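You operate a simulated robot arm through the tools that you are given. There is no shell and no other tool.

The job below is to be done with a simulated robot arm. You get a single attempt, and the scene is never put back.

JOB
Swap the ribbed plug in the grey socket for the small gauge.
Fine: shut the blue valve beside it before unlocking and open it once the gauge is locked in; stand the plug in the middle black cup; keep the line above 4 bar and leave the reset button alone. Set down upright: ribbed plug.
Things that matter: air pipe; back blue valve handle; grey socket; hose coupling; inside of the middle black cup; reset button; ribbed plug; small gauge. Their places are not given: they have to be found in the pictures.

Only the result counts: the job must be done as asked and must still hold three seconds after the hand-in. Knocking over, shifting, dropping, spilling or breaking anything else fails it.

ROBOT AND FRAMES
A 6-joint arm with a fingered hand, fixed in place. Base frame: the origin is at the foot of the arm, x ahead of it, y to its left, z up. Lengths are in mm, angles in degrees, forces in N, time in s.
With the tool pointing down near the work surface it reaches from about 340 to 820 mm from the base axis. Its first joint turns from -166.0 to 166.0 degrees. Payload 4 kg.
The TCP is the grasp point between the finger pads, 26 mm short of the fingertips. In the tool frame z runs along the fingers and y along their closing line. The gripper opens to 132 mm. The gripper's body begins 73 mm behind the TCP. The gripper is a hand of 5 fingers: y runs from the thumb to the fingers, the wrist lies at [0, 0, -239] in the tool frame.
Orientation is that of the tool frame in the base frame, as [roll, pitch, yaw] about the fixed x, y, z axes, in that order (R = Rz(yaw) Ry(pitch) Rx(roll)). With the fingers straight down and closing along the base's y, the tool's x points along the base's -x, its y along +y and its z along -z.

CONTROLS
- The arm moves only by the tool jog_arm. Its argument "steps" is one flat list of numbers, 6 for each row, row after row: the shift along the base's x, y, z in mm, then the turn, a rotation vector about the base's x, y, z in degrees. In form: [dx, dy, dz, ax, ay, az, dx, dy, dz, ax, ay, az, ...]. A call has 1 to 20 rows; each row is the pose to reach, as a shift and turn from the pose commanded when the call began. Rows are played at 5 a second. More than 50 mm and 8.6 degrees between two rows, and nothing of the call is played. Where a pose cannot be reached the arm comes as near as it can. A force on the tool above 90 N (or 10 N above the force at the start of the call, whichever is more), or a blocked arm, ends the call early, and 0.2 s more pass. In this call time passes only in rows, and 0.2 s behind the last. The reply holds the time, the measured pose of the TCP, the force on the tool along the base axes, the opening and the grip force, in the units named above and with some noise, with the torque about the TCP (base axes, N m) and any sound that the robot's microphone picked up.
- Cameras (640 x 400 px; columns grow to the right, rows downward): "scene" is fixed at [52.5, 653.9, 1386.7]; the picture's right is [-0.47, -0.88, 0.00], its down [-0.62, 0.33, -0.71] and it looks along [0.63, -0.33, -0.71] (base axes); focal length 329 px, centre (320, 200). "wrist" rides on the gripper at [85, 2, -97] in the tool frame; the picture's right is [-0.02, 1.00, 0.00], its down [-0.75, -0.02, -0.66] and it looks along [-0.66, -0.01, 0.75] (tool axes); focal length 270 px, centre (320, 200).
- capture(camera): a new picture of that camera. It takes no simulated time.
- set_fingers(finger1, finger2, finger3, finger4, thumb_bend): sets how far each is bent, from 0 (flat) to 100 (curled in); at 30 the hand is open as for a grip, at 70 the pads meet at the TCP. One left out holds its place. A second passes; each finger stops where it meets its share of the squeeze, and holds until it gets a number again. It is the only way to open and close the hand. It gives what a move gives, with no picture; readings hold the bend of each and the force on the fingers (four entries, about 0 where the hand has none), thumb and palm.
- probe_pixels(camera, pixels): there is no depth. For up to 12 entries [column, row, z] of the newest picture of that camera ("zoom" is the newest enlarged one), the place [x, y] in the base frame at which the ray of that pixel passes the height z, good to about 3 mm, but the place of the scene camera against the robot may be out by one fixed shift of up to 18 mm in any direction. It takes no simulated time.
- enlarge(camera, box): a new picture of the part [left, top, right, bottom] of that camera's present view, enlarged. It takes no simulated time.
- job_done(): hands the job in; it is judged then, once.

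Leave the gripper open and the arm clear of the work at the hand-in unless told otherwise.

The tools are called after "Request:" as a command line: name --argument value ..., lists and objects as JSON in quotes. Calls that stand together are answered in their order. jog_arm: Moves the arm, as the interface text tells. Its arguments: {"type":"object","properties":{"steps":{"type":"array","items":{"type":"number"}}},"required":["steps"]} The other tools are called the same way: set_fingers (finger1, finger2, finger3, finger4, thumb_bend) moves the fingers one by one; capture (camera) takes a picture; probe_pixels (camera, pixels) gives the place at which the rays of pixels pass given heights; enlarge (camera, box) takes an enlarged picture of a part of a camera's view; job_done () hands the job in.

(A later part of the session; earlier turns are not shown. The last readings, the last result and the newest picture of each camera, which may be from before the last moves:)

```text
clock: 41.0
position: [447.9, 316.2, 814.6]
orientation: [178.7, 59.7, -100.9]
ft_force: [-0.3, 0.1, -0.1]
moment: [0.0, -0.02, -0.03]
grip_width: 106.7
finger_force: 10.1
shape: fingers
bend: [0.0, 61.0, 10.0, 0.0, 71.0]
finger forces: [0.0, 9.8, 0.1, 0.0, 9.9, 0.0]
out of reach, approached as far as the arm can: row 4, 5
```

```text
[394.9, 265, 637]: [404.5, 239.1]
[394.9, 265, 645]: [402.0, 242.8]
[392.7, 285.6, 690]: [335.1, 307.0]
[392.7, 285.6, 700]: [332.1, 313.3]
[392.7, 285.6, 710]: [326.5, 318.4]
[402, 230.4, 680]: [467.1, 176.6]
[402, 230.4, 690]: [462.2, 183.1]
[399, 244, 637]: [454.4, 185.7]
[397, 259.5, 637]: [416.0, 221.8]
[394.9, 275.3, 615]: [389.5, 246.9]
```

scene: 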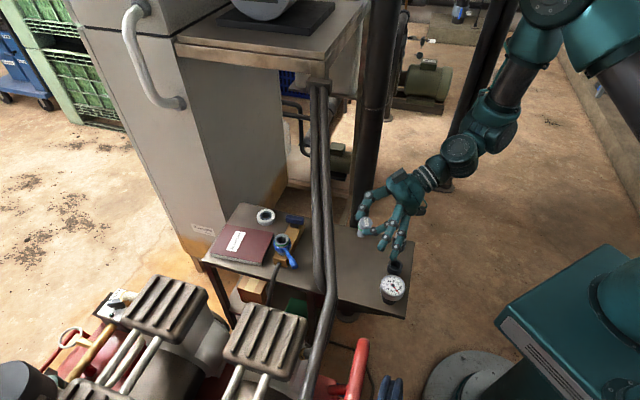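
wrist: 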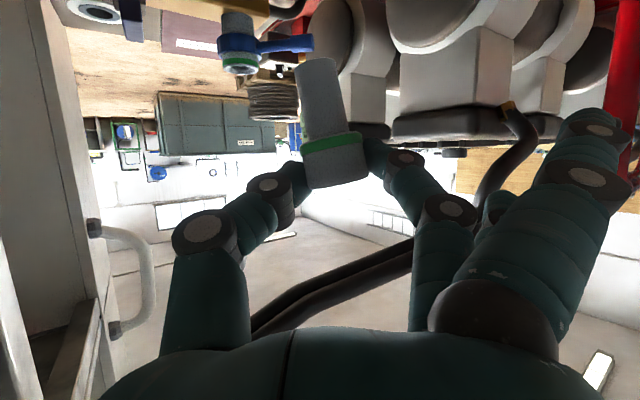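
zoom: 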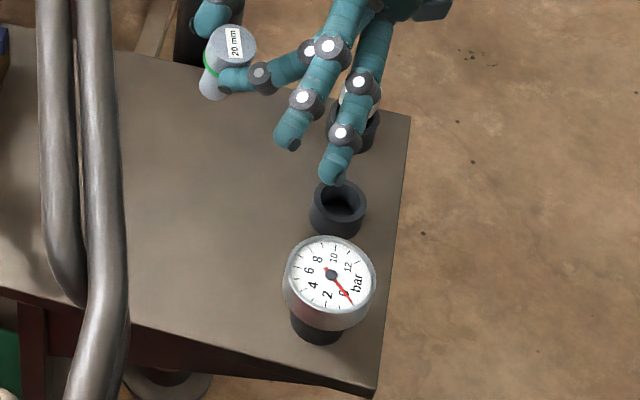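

The scene (shift-corrected) and the earlier wrist view agree on the middle cup at about (392,242), rim near z≈637. I want a closer wrist view before inserting. So I raise, untilt the hand to about 15° with the plug held firmly, and look down on the cups.

Request:
jog_arm --steps '[0, 0, 20, -7.4, 1.3, 0, 0, -5, 40, -14.8, 2.6, 0, 0, -10, 60, -22.2, 3.9, 0, 5, -20, 60, -29.5, 5.2, 0, 10, -40, 60, -36.9, 6.5, 0, 15, -60, 60, -44.3, 7.8, 0]'

Request:
capture --camera "wrist"

Request:
capture --camera "scene"

```text
clock: 42.4
position: [463.2, 257.0, 877.2]
orientation: [179.7, 15.1, -100.1]
ft_force: [0.0, 0.3, 0.0]
moment: [-0.03, -0.01, -0.01]
grip_width: 106.7
finger_force: 9.6
shape: fingers
bend: [0.0, 61.0, 10.0, 0.0, 71.0]
finger forces: [0.0, 9.7, 0.0, 0.0, 9.6, 0.1]
```

```text
taken
```

wrist: 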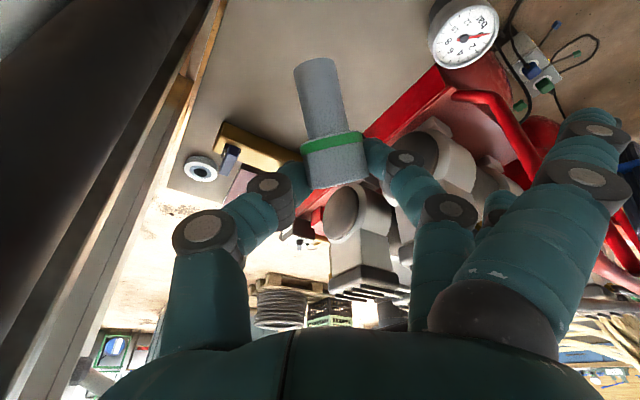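

```text
taken
```

scene: 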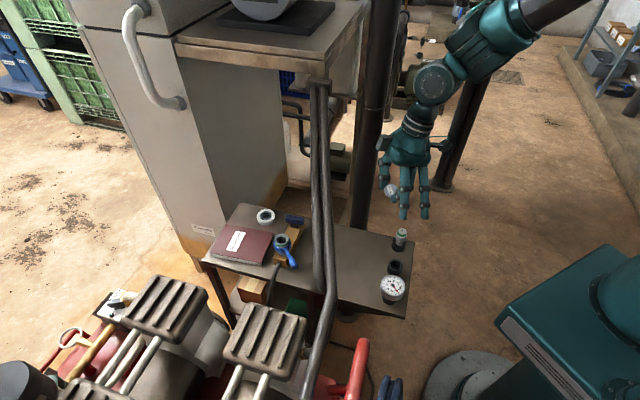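

I'm close to the pillar on the left of the picture and the cups are out of view. I move away from the pillar towards −x and untilt fully, so the cups appear left of the held plug.

Request:
jog_arm --steps '[-36, -5, 0, -5, 0.9, 0, -72, -11, 0, -10, 1.75, 0, -108, -17, -4, -14.8, 2.6, 0, -143, -22, -7, -14.8, 2.6, 0]'

Request:
capture --camera "wrist"

```text
clock: 43.4
position: [321.8, 236.1, 869.3]
orientation: [179.8, 0.2, -100.0]
ft_force: [-0.4, -0.1, -0.6]
moment: [-0.03, -0.05, 0.0]
grip_width: 106.5
finger_force: 9.5
shape: fingers
bend: [0.0, 61.0, 10.0, 0.0, 71.0]
finger forces: [0.1, 9.7, 0.0, 0.0, 9.9, 0.1]
```

```text
taken
```

wrist: 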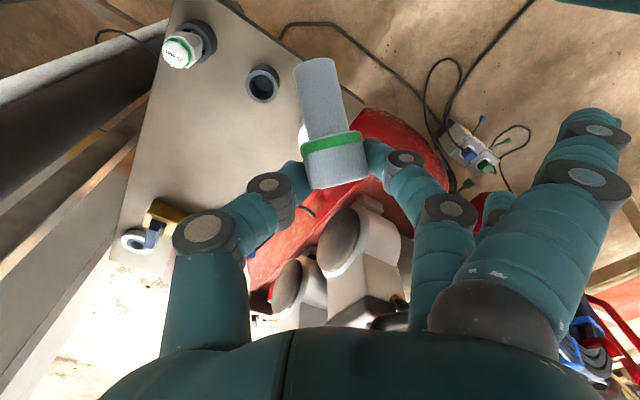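

The middle cup is at (263,83) and the hex plug at (185,45). I enlarge and measure.

Request:
enlarge --camera "wrist" --box '[140, 10, 300, 120]'

Request:
probe_pixels --camera "wrist" --pixels '[[263, 83, 615], [263, 83, 637], [263, 83, 645], [180, 49, 670], [180, 49, 680], [180, 49, 690], [263, 90, 640]]'

```text
3.64 times, centred on (220, 65) of wrist
```

zoom: 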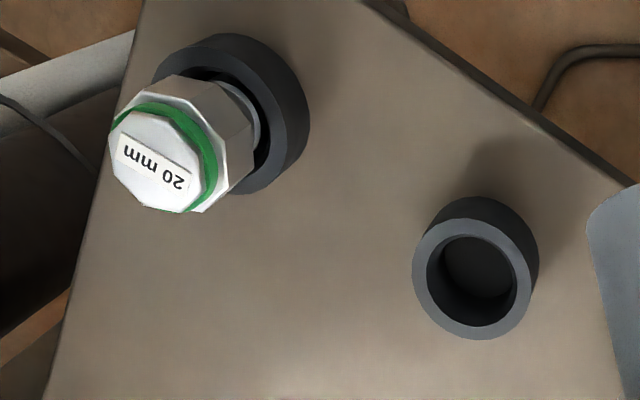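

```text
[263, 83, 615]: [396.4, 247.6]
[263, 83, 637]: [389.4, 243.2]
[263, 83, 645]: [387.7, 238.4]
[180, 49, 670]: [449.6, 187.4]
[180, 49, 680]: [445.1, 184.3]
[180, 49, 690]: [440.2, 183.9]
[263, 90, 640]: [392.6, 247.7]
```

The cup rim comes out at (391.5,244.5) with z≈640 and an inner bore of 29 mm. The hex plug top is near z≈697. The 60°-tilted grip cannot reach the cup without hitting neighbours or the reach limit. Safest is to stand the plug back in the socket and regrip it with the hand vertical, coming over the pipe. I first turn back to bearing 45°.

Request:
jog_arm --steps '[20, 14, 0, 0, 0, -7, 40, 28, 0, 0, 0, -14, 60, 42, 0, 0, 0, -21, 80, 56, 0, 0, 0, -28, 100, 70, 0, 0, 0, -35]'

Request:
jog_arm --steps '[6, 10, -9, 5.3, -5.3, 0, 12, 20, -18, 10.6, -10.6, 0, 18, 30, -27, 15.9, -15.9, 0, 24, 40, -36, 21.2, -21.2, 0, 30, 50, -45, 26.5, -26.5, 0, 36, 60, -54, 31.8, -31.8, 0, 42, 70, -62, 37.1, -37.1, 0, 47, 80, -69, 42.4, -42.4, 0]'

Request:
capture --camera "wrist"

Request:
capture --camera "scene"

```text
clock: 44.6
position: [423.9, 304.8, 868.5]
orientation: [179.8, 0.2, -135.3]
ft_force: [-0.6, 0.2, 1.2]
moment: [0.02, 0.02, -0.02]
grip_width: 106.5
finger_force: 9.3
shape: fingers
bend: [0.0, 61.0, 10.0, 0.0, 71.0]
finger forces: [0.0, 9.6, 0.0, 0.0, 9.7, 0.0]
```

```text
clock: 46.4
position: [469.4, 384.6, 799.4]
orientation: [179.7, 60.2, -135.1]
ft_force: [0.1, 0.0, -0.2]
moment: [-0.04, 0.0, -0.01]
grip_width: 106.5
finger_force: 8.8
shape: fingers
bend: [0.0, 61.0, 10.0, 0.0, 71.0]
finger forces: [0.1, 9.4, 0.0, 0.0, 9.6, 0.0]
```

```text
taken
```

wrist: 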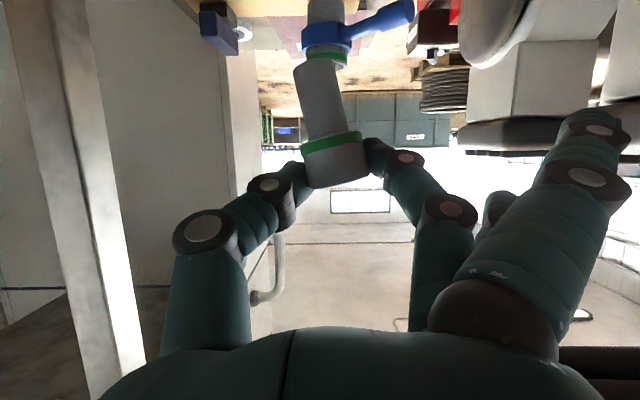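

```text
taken
```

scene: 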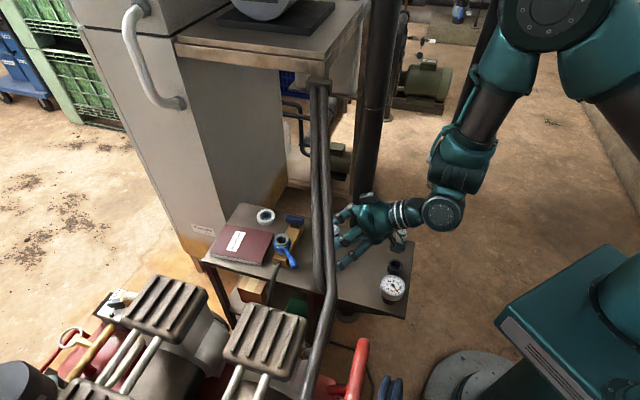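

Back at bearing 45°, tilt 60°. I roll the hand 9° about its forward axis to stand the plug upright, then move it above the socket and check its alignment against the hole.

Request:
jog_arm --steps '[0, 0, 0, 3.2, 3.2, 0, 0, 0, 0, 6.4, 6.4, 0]'

Request:
jog_arm --steps '[23, 23, -3, 0, 0, 0, 46, 46, -7, 0, 0, 0, 69, 69, -11, 0, 0, 0, 92, 92.5, -15, 0, 0, 0]'

Request:
capture --camera "wrist"

Request:
enlarge --camera "scene" --box '[255, 200, 335, 270]'

```text
clock: 47.0
position: [471.0, 384.5, 799.5]
orientation: [162.0, 58.9, -150.5]
ft_force: [-0.4, 0.2, 0.4]
moment: [-0.01, 0.0, 0.02]
grip_width: 106.2
finger_force: 9.2
shape: fingers
bend: [0.0, 61.0, 10.0, 0.0, 71.0]
finger forces: [0.0, 9.3, 0.1, 0.0, 9.5, 0.0]
```

```text
clock: 48.0
position: [561.5, 478.4, 785.1]
orientation: [162.0, 58.8, -150.3]
ft_force: [1.3, 0.0, -1.5]
moment: [0.0, -0.03, 0.0]
grip_width: 106.3
finger_force: 9.6
shape: fingers
bend: [0.0, 61.0, 10.0, 0.0, 71.0]
finger forces: [0.0, 9.3, 0.1, 0.0, 9.4, 0.0]
```

```text
taken
```

wrist: 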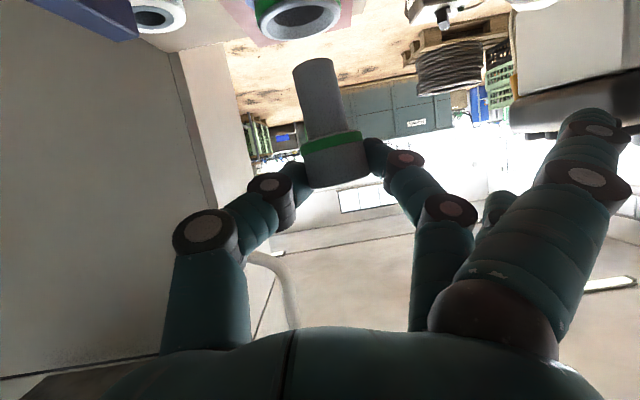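

```text
5.71 times, centred on (295, 235) of scene
```

zoom: 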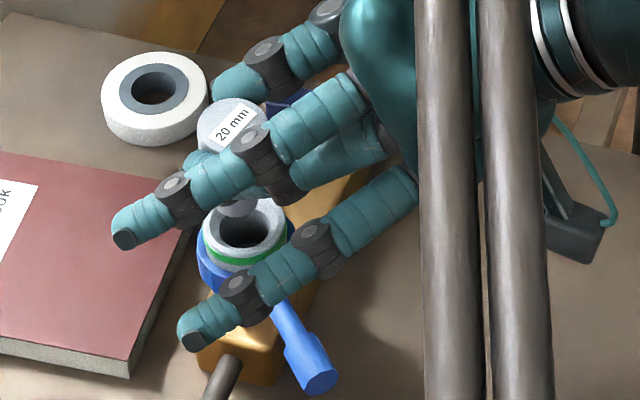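

The shank end at (313,66) and the hole at (300,17) line up along the plug's axis, with about 3 mm lateral error. I correct that and lower slowly, watching the force.

Request:
jog_arm --steps '[1.4, -2.8, -4, 0, 0, 0, 1.4, -2.8, -10, 0, 0, 0]'

Request:
capture --camera "wrist"

Request:
enlarge --camera "wrist" --box '[240, 0, 400, 110]'

Request:
enlarge --camera "scene" --box '[260, 205, 320, 265]'

```text
clock: 48.6
position: [563.5, 474.9, 774.7]
orientation: [162.0, 58.9, -150.4]
ft_force: [-0.3, -0.4, 0.2]
moment: [-0.02, 0.0, -0.02]
grip_width: 106.2
finger_force: 9.2
shape: fingers
bend: [0.0, 61.0, 10.0, 0.0, 71.0]
finger forces: [0.0, 9.3, 0.0, 0.0, 9.4, 0.0]
```

```text
taken
```

wrist: 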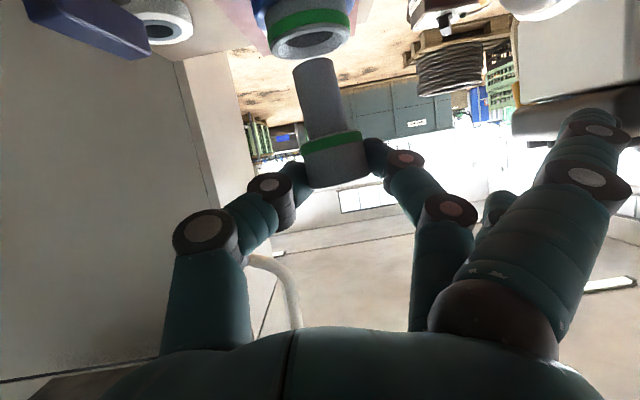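

```text
3.64 times, centred on (320, 55) of wrist
```

zoom: 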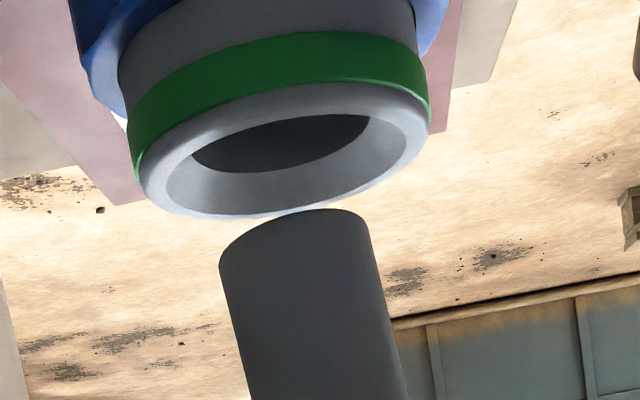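

```text
6.67 times, centred on (290, 235) of scene
```

zoom: 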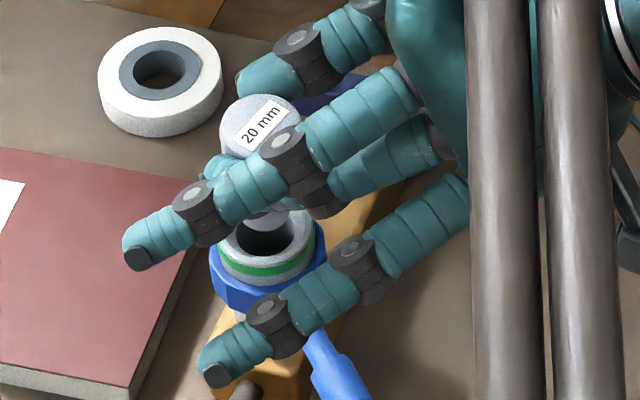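

The socket mouth is a wide funnel, about 33 mm across, for a 20 mm shank. The zooms suggest shifting about (+0.7,+2.9). I apply that and lower in small steps.

Request:
jog_arm --steps '[0.7, 2.8, 0, 0, 0, 0, 0.7, 2.8, -5, 0, 0, 0, 0.7, 2.8, -10, 0, 0, 0]'

Request:
enlarge --camera "wrist" --box '[240, 0, 400, 130]'

Request:
enlarge --camera "scene" --box '[260, 205, 320, 265]'

```text
clock: 49.4
position: [564.0, 478.3, 763.9]
orientation: [162.0, 58.9, -150.4]
ft_force: [0.6, -0.6, -0.3]
moment: [-0.03, 0.03, 0.01]
grip_width: 106.4
finger_force: 9.4
shape: fingers
bend: [0.0, 61.0, 10.0, 0.0, 71.0]
finger forces: [0.1, 9.3, 0.0, 0.1, 9.4, 0.0]
```

```text
3.08 times, centred on (320, 65) of wrist
```

zoom: 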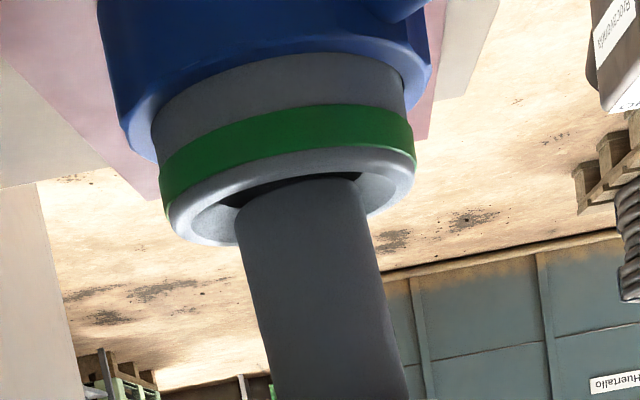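

```text
6.67 times, centred on (290, 235) of scene
```

zoom: 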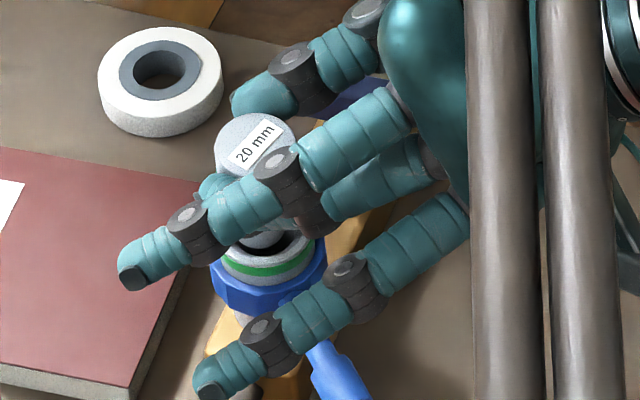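

The shank end is centred over the mouth, within about 1 mm. I continue down in 4 mm steps.

Request:
jog_arm --steps '[0, 0, -4, 0, 0, 0, 0, 0, -8, 0, 0, 0]'

Request:
jog_arm --steps '[0, 0, -4, 0, 0, 0, 0, 0, -8, 0, 0, 0]'

Request:
enlarge --camera "wrist" --box '[240, 20, 400, 200]'

```text
clock: 50.0
position: [563.1, 477.4, 756.5]
orientation: [162.1, 59.0, -150.4]
ft_force: [-0.6, -0.4, -0.6]
moment: [0.01, -0.02, -0.01]
grip_width: 106.0
finger_force: 9.6
shape: fingers
bend: [0.0, 61.0, 10.0, 0.0, 71.0]
finger forces: [0.1, 9.3, 0.0, 0.0, 9.4, 0.0]
```

```text
clock: 50.6
position: [562.5, 478.6, 748.7]
orientation: [162.0, 58.9, -150.5]
ft_force: [0.7, -0.4, 0.5]
moment: [-0.04, 0.0, -0.03]
grip_width: 106.2
finger_force: 9.9
shape: fingers
bend: [0.0, 61.0, 10.0, 0.0, 71.0]
finger forces: [0.1, 9.4, 0.1, 0.1, 10.3, 0.1]
```

```text
2.22 times, centred on (320, 110) of wrist
```

zoom: 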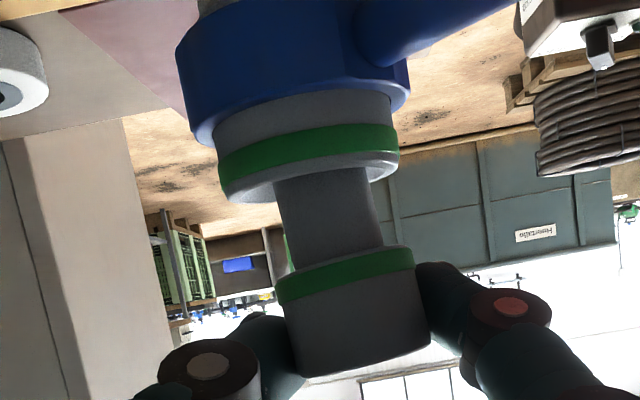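

The shank is well inside without any force. I lower 7 mm more so it stands firmly, then release.

Request:
jog_arm --steps '[0, 0, -4, 0, 0, 0, 0, 0, -8, 0, 0, 0]'

Request:
set_fingers --finger2 45 --thumb_bend 45

Request:
capture --camera "wrist"

```text
clock: 51.2
position: [564.9, 478.7, 741.0]
orientation: [161.9, 58.8, -150.5]
ft_force: [0.7, -1.0, 0.6]
moment: [-0.04, -0.02, 0.02]
grip_width: 106.1
finger_force: 9.8
shape: fingers
bend: [0.0, 61.0, 10.0, 0.0, 71.0]
finger forces: [0.0, 9.4, 0.1, 0.1, 10.4, 0.0]
```

```text
clock: 52.2
position: [564.2, 478.8, 740.8]
orientation: [162.0, 58.9, -150.4]
ft_force: [0.4, -0.6, -0.4]
moment: [-0.01, -0.01, 0.01]
grip_width: 144.6
finger_force: 0.2
shape: fingers
bend: [0.0, 45.0, 10.0, 0.0, 45.0]
finger forces: [0.0, 0.1, 0.1, 0.0, 0.0, 0.0]
```

```text
taken
```

wrist: 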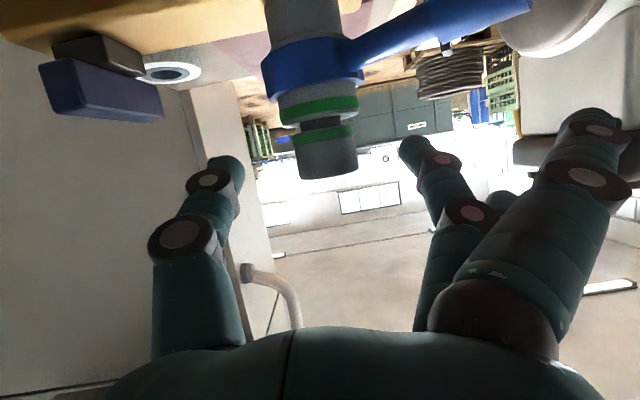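

The plug stands in the socket again. I will regrip with the hand only about 20° tilted, coming over the low part of the pipe. First I rise clear of the knob, undo the roll and back out from under the pipe.

Request:
jog_arm --steps '[0, 0, 15, 0, 0, 0, 0, 0, 30, 0, 0, 0, 0, 0, 45, 0, 0, 0, -22, -22, 49, 0, 0, 0, -45, -45, 53, 0, 0, 0, -70, -70, 57, 0, 0, 0, -92, -92, 60, 0, 0, 0]'

Request:
jog_arm --steps '[0, 0, 0, -3.2, -3.2, 0, 0, 0, 0, -6.4, -6.4, 0]'

Request:
jog_arm --steps '[-6, -10, 9, -5.3, 5.3, 0, -12, -20, 18, -10.6, 10.6, 0, -18, -30, 27, -15.9, 15.9, 0, -24, -40, 36, -21.2, 21.2, 0, -30, -50, 55, -28.3, 28.3, 0]'

Request:
capture --camera "scene"

```text
clock: 53.8
position: [471.2, 386.4, 801.4]
orientation: [162.1, 58.8, -150.3]
ft_force: [-0.3, 1.5, -0.3]
moment: [0.02, 0.0, -0.01]
grip_width: 144.7
finger_force: 0.1
shape: fingers
bend: [0.0, 45.0, 10.0, 0.0, 45.0]
finger forces: [0.1, 0.1, 0.0, 0.0, 0.1, 0.1]
```

```text
clock: 54.4
position: [471.9, 386.5, 801.1]
orientation: [179.7, 60.2, -135.0]
ft_force: [-0.2, 0.1, -0.9]
moment: [-0.02, 0.02, -0.04]
grip_width: 144.5
finger_force: 0.1
shape: fingers
bend: [0.0, 45.0, 10.0, 0.0, 45.0]
finger forces: [0.0, 0.0, 0.1, 0.0, 0.0, 0.0]
```

```text
refused: row 5 steps farther than a row can; nothing moved
```

```text
taken
```

scene: 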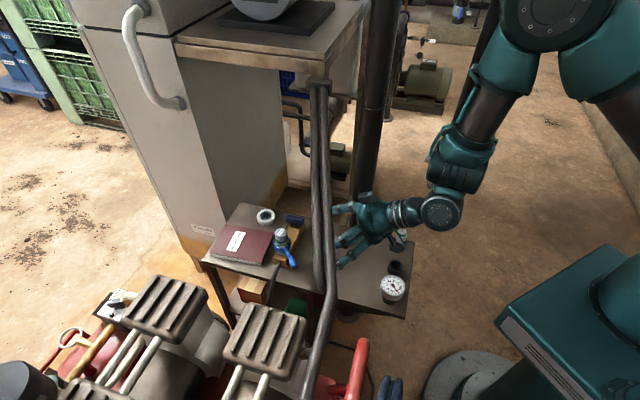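

One row turned too far and was refused. I redo it in smaller turns, untilting by 40° to a tilt of about 20°, at about (430,310,880).

Request:
jog_arm --steps '[-7, -12, 13, -4.71, 4.71, 0, -14, -25, 26, -9.43, 9.43, 0, -21, -38, 39, -14.14, 14.14, 0, -28, -51, 52, -18.86, 18.86, 0, -35, -64, 65, -23.57, 23.57, 0, -42, -76, 79, -28.28, 28.28, 0]'

Request:
jog_arm --steps '[-7, 2, 14, 0, 0, -8, -14, 4, 28, 0, 0, -16, -21, 6, 42, 0, 0, -24, -28, 8, 56, 0, 0, -32, -35, 10, 70, 0, 0, -40, -42, 12, 84, 0, 0, -48, -49, 14, 98, 0, 0, -56]'

Request:
capture --camera "scene"

Request:
capture --camera "wrist"

```text
clock: 55.8
position: [429.1, 309.1, 879.7]
orientation: [179.7, 20.0, -135.0]
ft_force: [-0.3, -0.8, -0.3]
moment: [-0.05, 0.01, 0.03]
grip_width: 144.4
finger_force: 0.0
shape: fingers
bend: [0.0, 45.0, 10.0, 0.0, 45.0]
finger forces: [0.0, 0.0, 0.1, 0.1, 0.0, 0.0]
```

```text
clock: 57.4
position: [380.7, 322.2, 978.9]
orientation: [179.8, 20.1, 168.9]
ft_force: [-0.4, -0.2, -0.4]
moment: [0.0, 0.01, -0.01]
grip_width: 144.7
finger_force: 0.1
shape: fingers
bend: [0.0, 45.0, 10.0, 0.0, 45.0]
finger forces: [0.0, 0.1, 0.0, 0.0, 0.0, 0.0]
```

```text
taken
```

scene: 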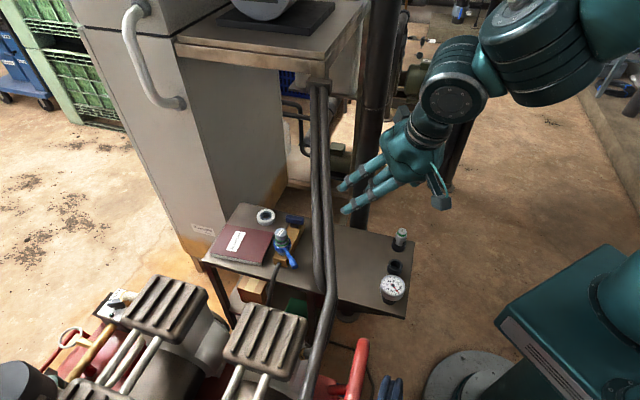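

```text
taken
```

wrist: 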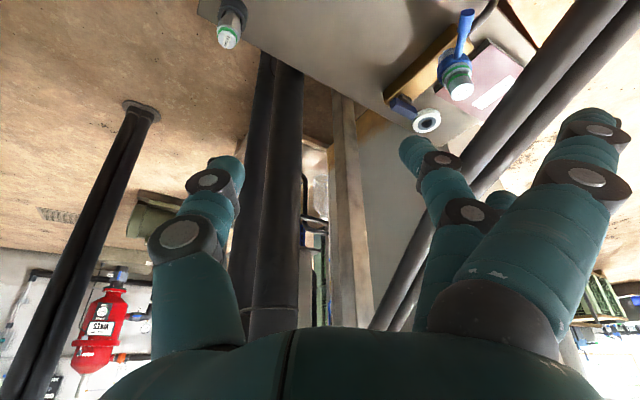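

At bearing −11°, tilt 20°, z=979, the arm looks fine. I narrow the hand for the crossing, turn to bearing −45°, and stay on this side of the pipe for the moment.

Request:
set_fingers --finger1 55 --finger2 55 --finger3 55 --finger4 55 --thumb_bend 55

Request:
jog_arm --steps '[-2, 8, 4, 0, 0, -6.8, -5, 18, 8, 0, 0, -13.6, -8, 28, 12, 0, 0, -20.4, -11, 38, 14, 0, 0, -27.2, -13, 48, 16, 0, 0, -34]'

Request:
capture --camera "scene"

Request:
capture --camera "wrist"

```text
clock: 58.4
position: [379.8, 321.8, 978.0]
orientation: [179.8, 20.1, 168.9]
ft_force: [0.2, -0.4, 1.0]
moment: [-0.01, -0.02, 0.0]
grip_width: 60.7
finger_force: 0.0
shape: fingers
bend: [55.0, 55.0, 55.0, 55.0, 55.0]
finger forces: [0.0, 0.0, 0.0, 0.0, 0.0, 0.0]
```

```text
clock: 59.6
position: [368.1, 370.4, 994.1]
orientation: [179.8, 20.2, 134.8]
ft_force: [0.1, 0.2, -0.2]
moment: [-0.02, -0.01, -0.01]
grip_width: 60.4
finger_force: 0.1
shape: fingers
bend: [55.0, 55.0, 55.0, 55.0, 55.0]
finger forces: [0.1, 0.0, 0.0, 0.1, 0.0, 0.1]
```

```text
taken
```

scene: 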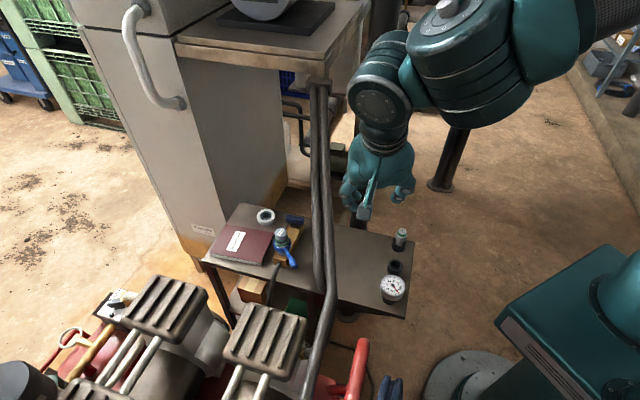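

```text
taken
```

wrist: 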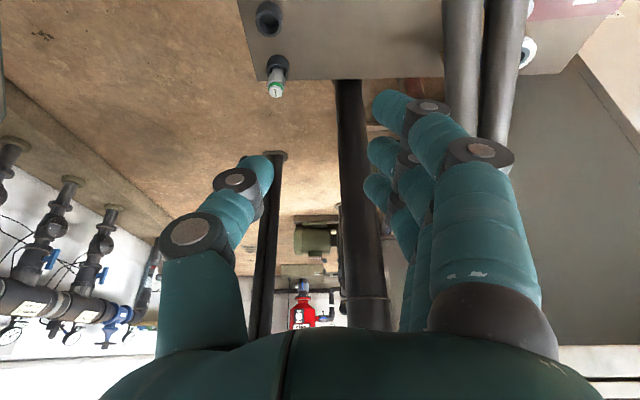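

The pipe pair re-measures within about 12 mm of my model, z≈900 here. The fingertips are near z 957, so I cross over the pipe's low part towards the far side, first halfway.

Request:
jog_arm --steps '[21, 38.5, -2, 0, 0, 0, 42, 77, -4, 0, 0, 0, 63, 115.5, -6, 0, 0, 0]'

Request:
capture --camera "scene"

Request:
capture --camera "wrist"

```text
clock: 60.4
position: [430.3, 485.2, 987.6]
orientation: [179.7, 20.0, 134.9]
ft_force: [0.4, -0.9, 0.6]
moment: [0.03, -0.01, 0.01]
grip_width: 60.3
finger_force: 0.1
shape: fingers
bend: [55.0, 55.0, 55.0, 55.0, 55.0]
finger forces: [0.0, 0.0, 0.0, 0.0, 0.0, 0.1]
```

```text
taken
```

scene: 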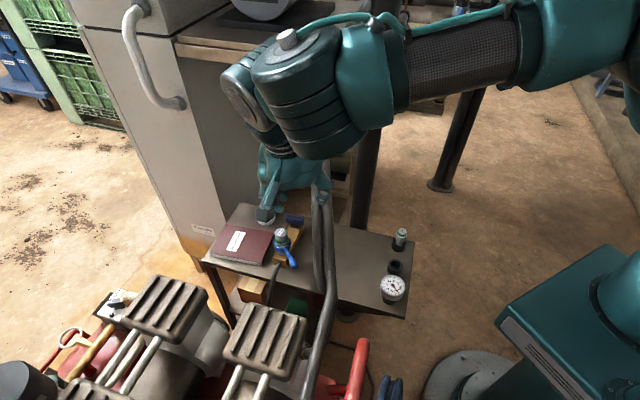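

```text
taken
```

wrist: 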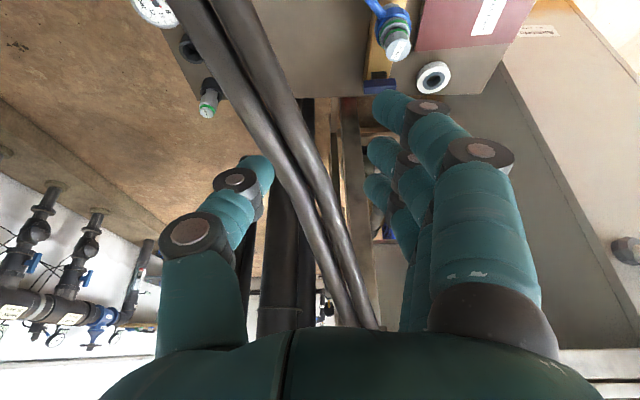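

The crossing is clear: the pipes pass below, between thumb and fingers. I continue to the far side.

Request:
jog_arm --steps '[15, 27, 0, 0, 0, 0, 30, 54, 0, 0, 0, 0, 44, 78, 0, 0, 0, 0]'

Request:
capture --camera "wrist"

Request:
capture --camera "scene"

```text
clock: 61.2
position: [446.7, 522.7, 985.5]
orientation: [179.8, 20.1, 134.9]
ft_force: [-0.4, 0.8, 0.2]
moment: [0.01, 0.01, 0.0]
grip_width: 60.4
finger_force: 0.0
shape: fingers
bend: [55.0, 55.0, 55.0, 55.0, 55.0]
finger forces: [0.0, 0.0, 0.0, 0.1, 0.1, 0.0]
out of reach, approached as far as the arm can: row 2, 3
```

```text
taken
```

wrist: 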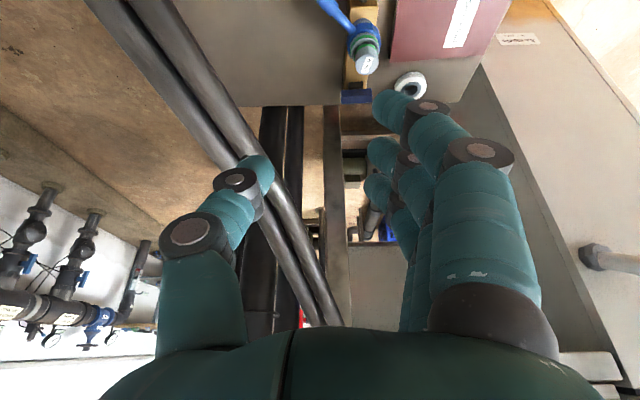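

```text
taken
```

scene: 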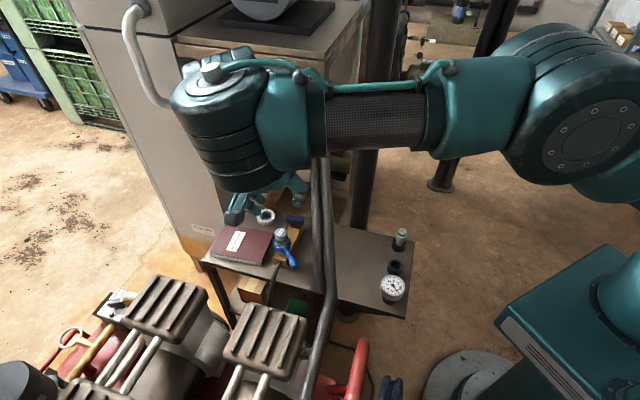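

The reach limit is hit at this height, but reach grows lower down. The thumb is partly over the pipe with room to spare, so I lower to about 945 while moving the last 20 mm outwards.

Request:
jog_arm --steps '[3, 4, -18, 0, 0, 0, 9, 11, -34, 0, 0, 0, 15, 19, -42, 0, 0, 0]'

Request:
capture --camera "wrist"

Request:
capture --camera "scene"

```text
clock: 62.0
position: [459.8, 541.2, 943.4]
orientation: [179.8, 20.2, 134.9]
ft_force: [0.0, -0.4, 0.2]
moment: [0.0, 0.02, -0.01]
grip_width: 60.5
finger_force: 0.1
shape: fingers
bend: [55.0, 55.0, 55.0, 55.0, 55.0]
finger forces: [0.0, 0.0, 0.0, 0.0, 0.0, 0.0]
```

```text
taken
```

wrist: 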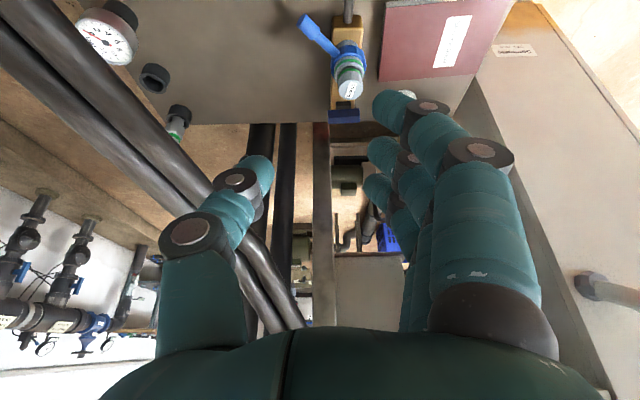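

```text
taken
```

scene: 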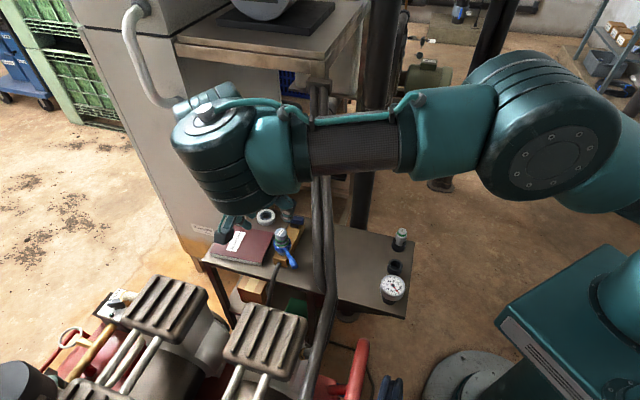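

The thumb is now clear of the pipe by about 15 mm horizontally. I lower further while moving outwards, then slide along the pipe to a spot just beyond the socket.

Request:
jog_arm --steps '[3, 5, -19, 0, 0, 0, 6, 9, -38, 0, 0, 0, 13, 20, -63, 0, 0, 0]'

Request:
capture --camera "wrist"

```text
clock: 62.8
position: [472.4, 561.5, 880.9]
orientation: [179.7, 20.1, 135.0]
ft_force: [0.4, 0.1, 0.5]
moment: [0.04, -0.01, -0.02]
grip_width: 60.4
finger_force: 0.2
shape: fingers
bend: [55.0, 55.0, 55.0, 55.0, 55.0]
finger forces: [0.0, 0.0, 0.1, 0.0, 0.0, 0.0]
```

```text
taken
```

wrist: 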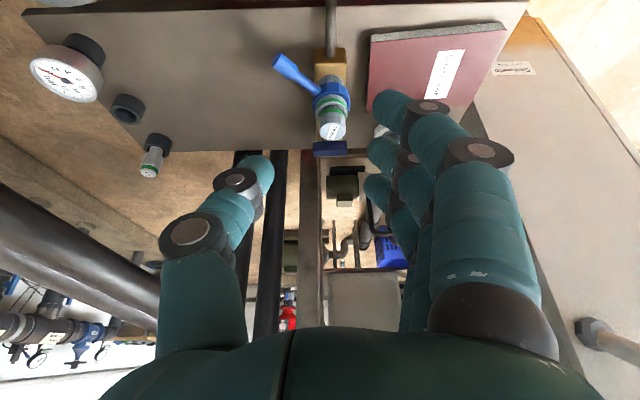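

The pipe is now beside the thumb with a clear gap, and I look straight at the plug at (332,115). I slide along towards the socket while lowering to z≈850.

Request:
jog_arm --steps '[35, -19, -10, 0, 0, 0, 70, -38, -20, 0, 0, 0, 100, -56, -30, 0, 0, 0]'

Request:
capture --camera "wrist"

Request:
capture --camera "scene"

```text
clock: 63.6
position: [571.9, 505.0, 849.2]
orientation: [179.8, 20.1, 134.9]
ft_force: [-0.4, 0.5, 0.1]
moment: [0.0, 0.0, -0.01]
grip_width: 60.3
finger_force: 0.1
shape: fingers
bend: [55.0, 55.0, 55.0, 55.0, 55.0]
finger forces: [0.0, 0.1, 0.0, 0.0, 0.1, 0.1]
```

```text
taken
```

wrist: 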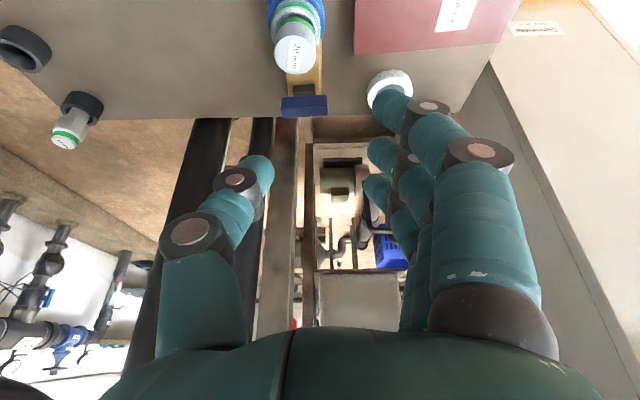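

```text
taken
```

scene: 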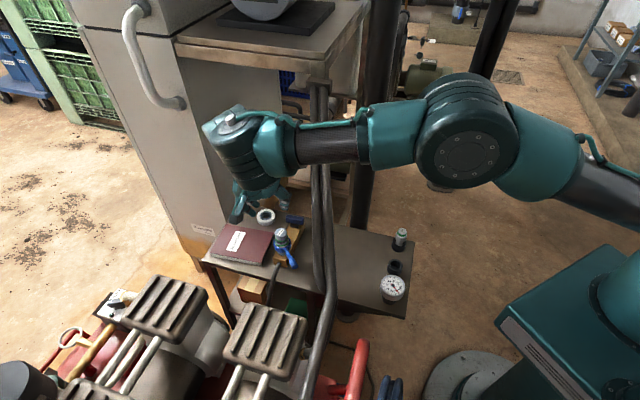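

The view now shows the plug top at (295,55). It gives a better lateral position: the plug axis is about (565.5,490). I lower to z≈794 beside it with the slight correction, then open thumb and fingers.

Request:
jog_arm --steps '[-3, -4, -25, 0, 0, 0, -9, -13, -55, 0, 0, 0]'

Request:
set_fingers --finger1 10 --finger2 40 --finger3 40 --finger4 10 --thumb_bend 40

Request:
capture --camera "wrist"

Request:
capture --camera "scene"

```text
clock: 64.2
position: [563.4, 491.7, 794.2]
orientation: [179.8, 20.1, 134.9]
ft_force: [0.1, 0.8, -0.5]
moment: [-0.03, -0.02, 0.04]
grip_width: 60.3
finger_force: 0.0
shape: fingers
bend: [55.0, 55.0, 55.0, 55.0, 55.0]
finger forces: [0.1, 0.0, 0.0, 0.1, 0.0, 0.0]
```

```text
clock: 65.2
position: [563.0, 491.8, 794.4]
orientation: [179.8, 20.0, 134.8]
ft_force: [-0.4, -0.9, 0.1]
moment: [-0.05, -0.01, 0.02]
grip_width: 142.8
finger_force: 0.0
shape: fingers
bend: [10.0, 40.0, 40.0, 10.0, 40.0]
finger forces: [0.0, 0.0, 0.0, 0.1, 0.1, 0.1]
```

```text
taken
```

wrist: 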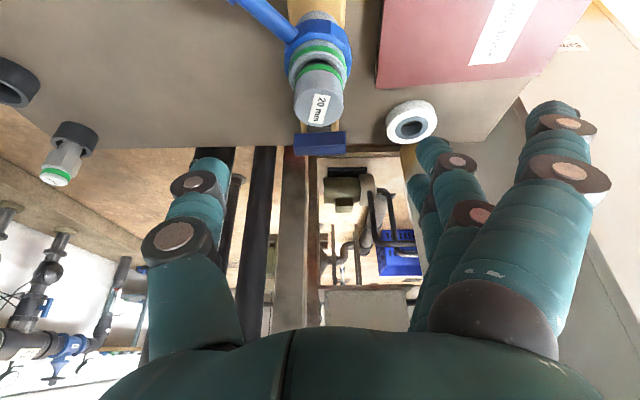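

```text
taken
```

scene: 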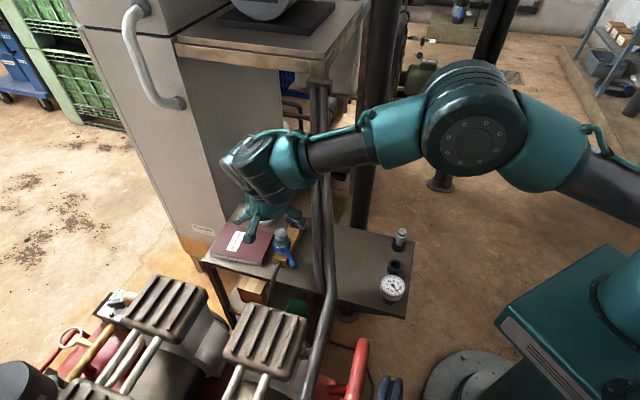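

The plug is laterally centred. I enlarge it to find the top-face centre precisely.

Request:
enlarge --camera "wrist" --box '[260, 20, 380, 160]'

```text
2.86 times, centred on (320, 90) of wrist
```

zoom: 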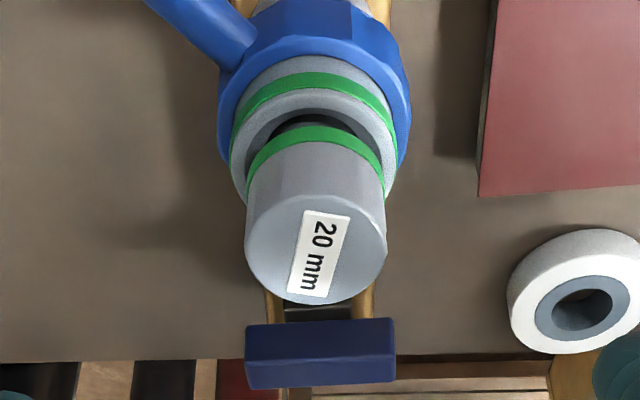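

The top-face centre gives about 2.5 mm of correction along the hand's forward axis. I apply it and lower to grip height.

Request:
jog_arm --steps '[-1.8, 1.8, -20, 0, 0, 0, -1.8, 1.8, -40, 0, 0, 0, -1.8, 1.8, -53, 0, 0, 0]'

Request:
set_fingers --finger2 54 --finger3 54 --thumb_bend 54

Request:
capture --camera "wrist"

Request:
enlarge --camera "wrist" --box '[230, 80, 420, 230]'

```text
clock: 66.0
position: [560.6, 493.9, 742.3]
orientation: [179.8, 20.0, 134.9]
ft_force: [-0.5, -0.1, 0.5]
moment: [-0.01, -0.01, -0.01]
grip_width: 142.8
finger_force: 0.2
shape: fingers
bend: [10.0, 40.0, 40.0, 10.0, 40.0]
finger forces: [0.0, 0.1, 0.0, 0.1, 0.1, 0.0]
```

```text
clock: 67.0
position: [560.8, 494.0, 741.4]
orientation: [179.8, 20.1, 134.9]
ft_force: [-0.5, -0.4, -0.3]
moment: [-0.02, 0.01, -0.02]
grip_width: 120.8
finger_force: 0.0
shape: fingers
bend: [10.0, 54.0, 54.0, 10.0, 54.0]
finger forces: [0.0, 0.1, 0.0, 0.0, 0.0, 0.1]
```

```text
taken
```

wrist: 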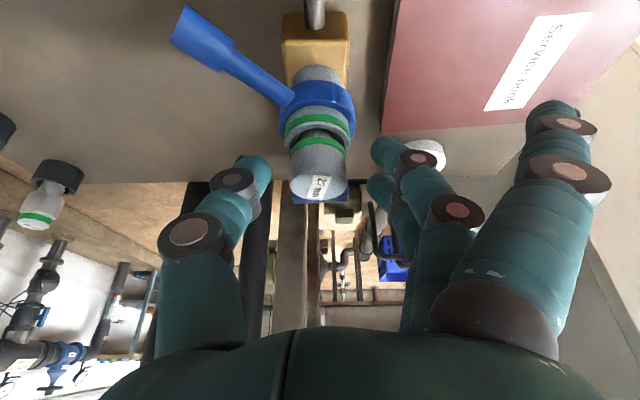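

```text
2.67 times, centred on (325, 155) of wrist
```

zoom: 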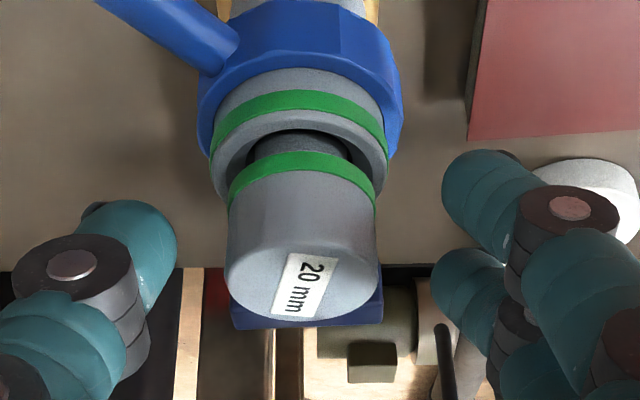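

Thumb tip (135,240 in the zoom), finger 2 (480,190) and finger 3 (455,280) bracket the knob evenly. I close these three.

Request:
set_fingers --finger2 75 --finger3 75 --thumb_bend 75

Request:
enlarge --camera "wrist" --box '[230, 80, 420, 230]'

```text
clock: 68.0
position: [561.3, 494.5, 742.2]
orientation: [179.9, 20.0, 134.8]
ft_force: [0.0, -0.3, 0.1]
moment: [0.05, 0.02, -0.02]
grip_width: 106.3
finger_force: 16.8
shape: fingers
bend: [10.0, 65.0, 65.0, 10.0, 66.0]
finger forces: [0.0, 9.4, 7.7, 0.0, 17.0, 0.0]
```

```text
2.67 times, centred on (325, 155) of wrist
```

zoom: 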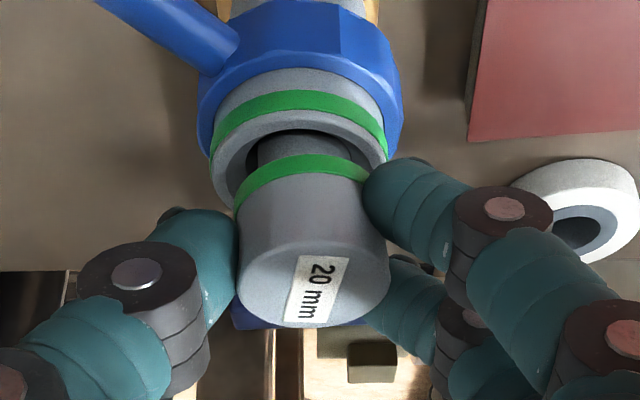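

I have a firm three-point grip: 9.4 and 7.7 N on the fingers against 17 N on the thumb. I lift straight up 63 mm and check.

Request:
jog_arm --steps '[0, 0, 8, 0, 0, 0, 0, 0, 20, 0, 0, 0, 0, 0, 34, 0, 0, 0, 0, 0, 48, 0, 0, 0, 0, 0, 63, 0, 0, 0]'

Request:
capture --camera "wrist"

```text
clock: 69.2
position: [561.7, 493.7, 804.6]
orientation: [179.8, 20.1, 135.1]
ft_force: [-0.7, -0.6, 0.0]
moment: [-0.03, 0.02, 0.0]
grip_width: 106.4
finger_force: 16.4
shape: fingers
bend: [10.0, 65.0, 65.0, 10.0, 66.0]
finger forces: [0.0, 9.3, 7.7, 0.1, 17.0, 0.0]
```

```text
taken
```

wrist: 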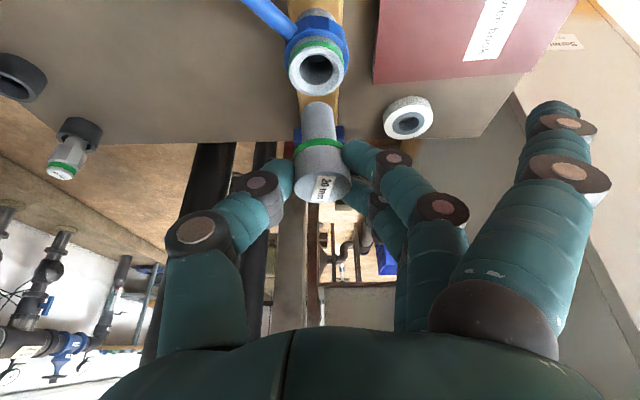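

The plug is out and upright in the hand; the socket hole shows at (316,70), about (564.5,490). I retrace the path: outwards, along the pipe, then up.

Request:
jog_arm --steps '[8, 15, 15, 0, 0, 0, 8, 15, 30, 0, 0, 0, -27, 34, 45, 0, 0, 0, -62, 53, 60, 0, 0, 0, -97, 73, 75, 0, 0, 0]'

Request:
jog_arm --steps '[-5, -9, 22, 0, 0, 0, -10, -18, 45, 0, 0, 0, -13, -23, 64, 0, 0, 0]'

Request:
capture --camera "wrist"

Request:
capture --camera "scene"

```text
clock: 70.4
position: [464.0, 564.6, 878.1]
orientation: [179.7, 20.1, 134.8]
ft_force: [-0.1, -0.7, -0.5]
moment: [0.02, -0.02, -0.01]
grip_width: 106.0
finger_force: 16.6
shape: fingers
bend: [10.0, 65.0, 65.0, 10.0, 67.0]
finger forces: [0.0, 9.3, 7.8, 0.0, 16.9, 0.0]
```

```text
clock: 71.2
position: [450.3, 544.0, 943.9]
orientation: [179.8, 20.0, 134.9]
ft_force: [-0.3, 0.2, -0.3]
moment: [-0.02, -0.03, -0.01]
grip_width: 105.9
finger_force: 16.4
shape: fingers
bend: [10.0, 65.0, 65.0, 10.0, 67.0]
finger forces: [0.1, 9.1, 7.8, 0.1, 16.7, 0.0]
```

```text
taken
```

wrist: 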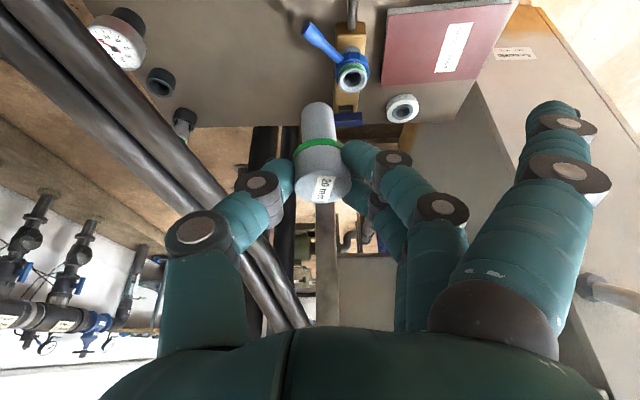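

```text
taken
```

scene: 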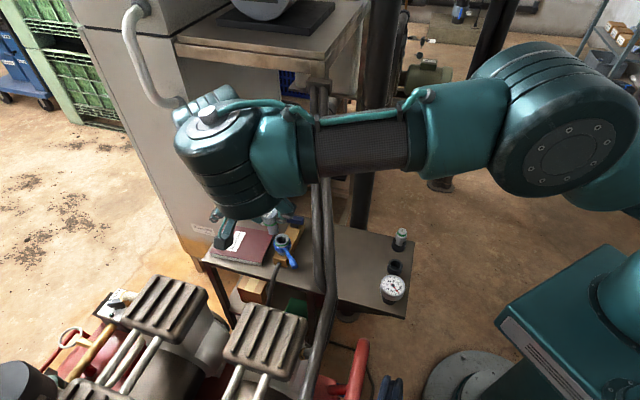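

Next I rise to z≈986 and cross back over the pipe's low part with the plug, whose lower end will be near z≈922, above the pipe.

Request:
jog_arm --steps '[-3, -6, 25, 0, 0, 0, -9, -18, 42, 0, 0, 0, -15, -28, 50, 0, 0, 0, -25, -46, 56, 0, 0, 0, -44, -81, 56, 0, 0, 0, -63, -116, 56, 0, 0, 0, -82, -150, 56, 0, 0, 0, -92, -169, 56, 0, 0, 0]'

Request:
capture --camera "wrist"

Request:
capture --camera "scene"

```text
clock: 73.0
position: [359.9, 375.6, 999.8]
orientation: [179.7, 20.1, 134.9]
ft_force: [-0.4, -0.5, -1.1]
moment: [-0.02, -0.01, 0.01]
grip_width: 106.0
finger_force: 15.9
shape: fingers
bend: [10.0, 65.0, 65.0, 10.0, 67.0]
finger forces: [0.1, 8.9, 7.9, 0.1, 16.3, 0.1]
out of reach, approached as far as the arm can: row 1
```

```text
taken
```

wrist: 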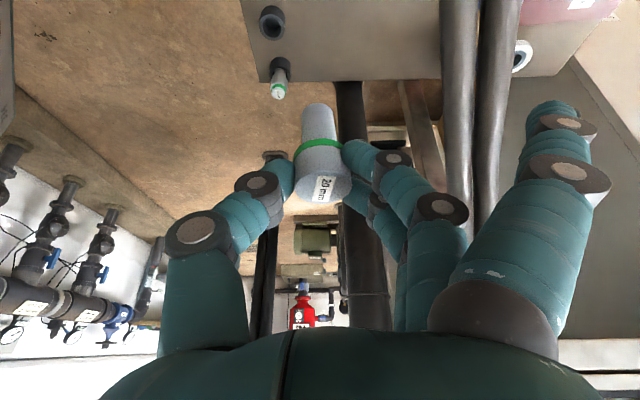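

```text
taken
```

scene: 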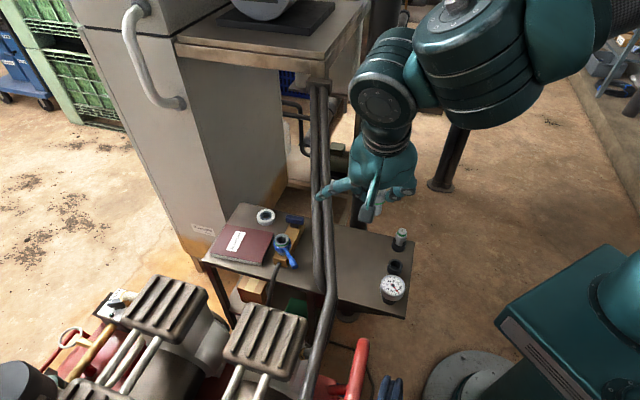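

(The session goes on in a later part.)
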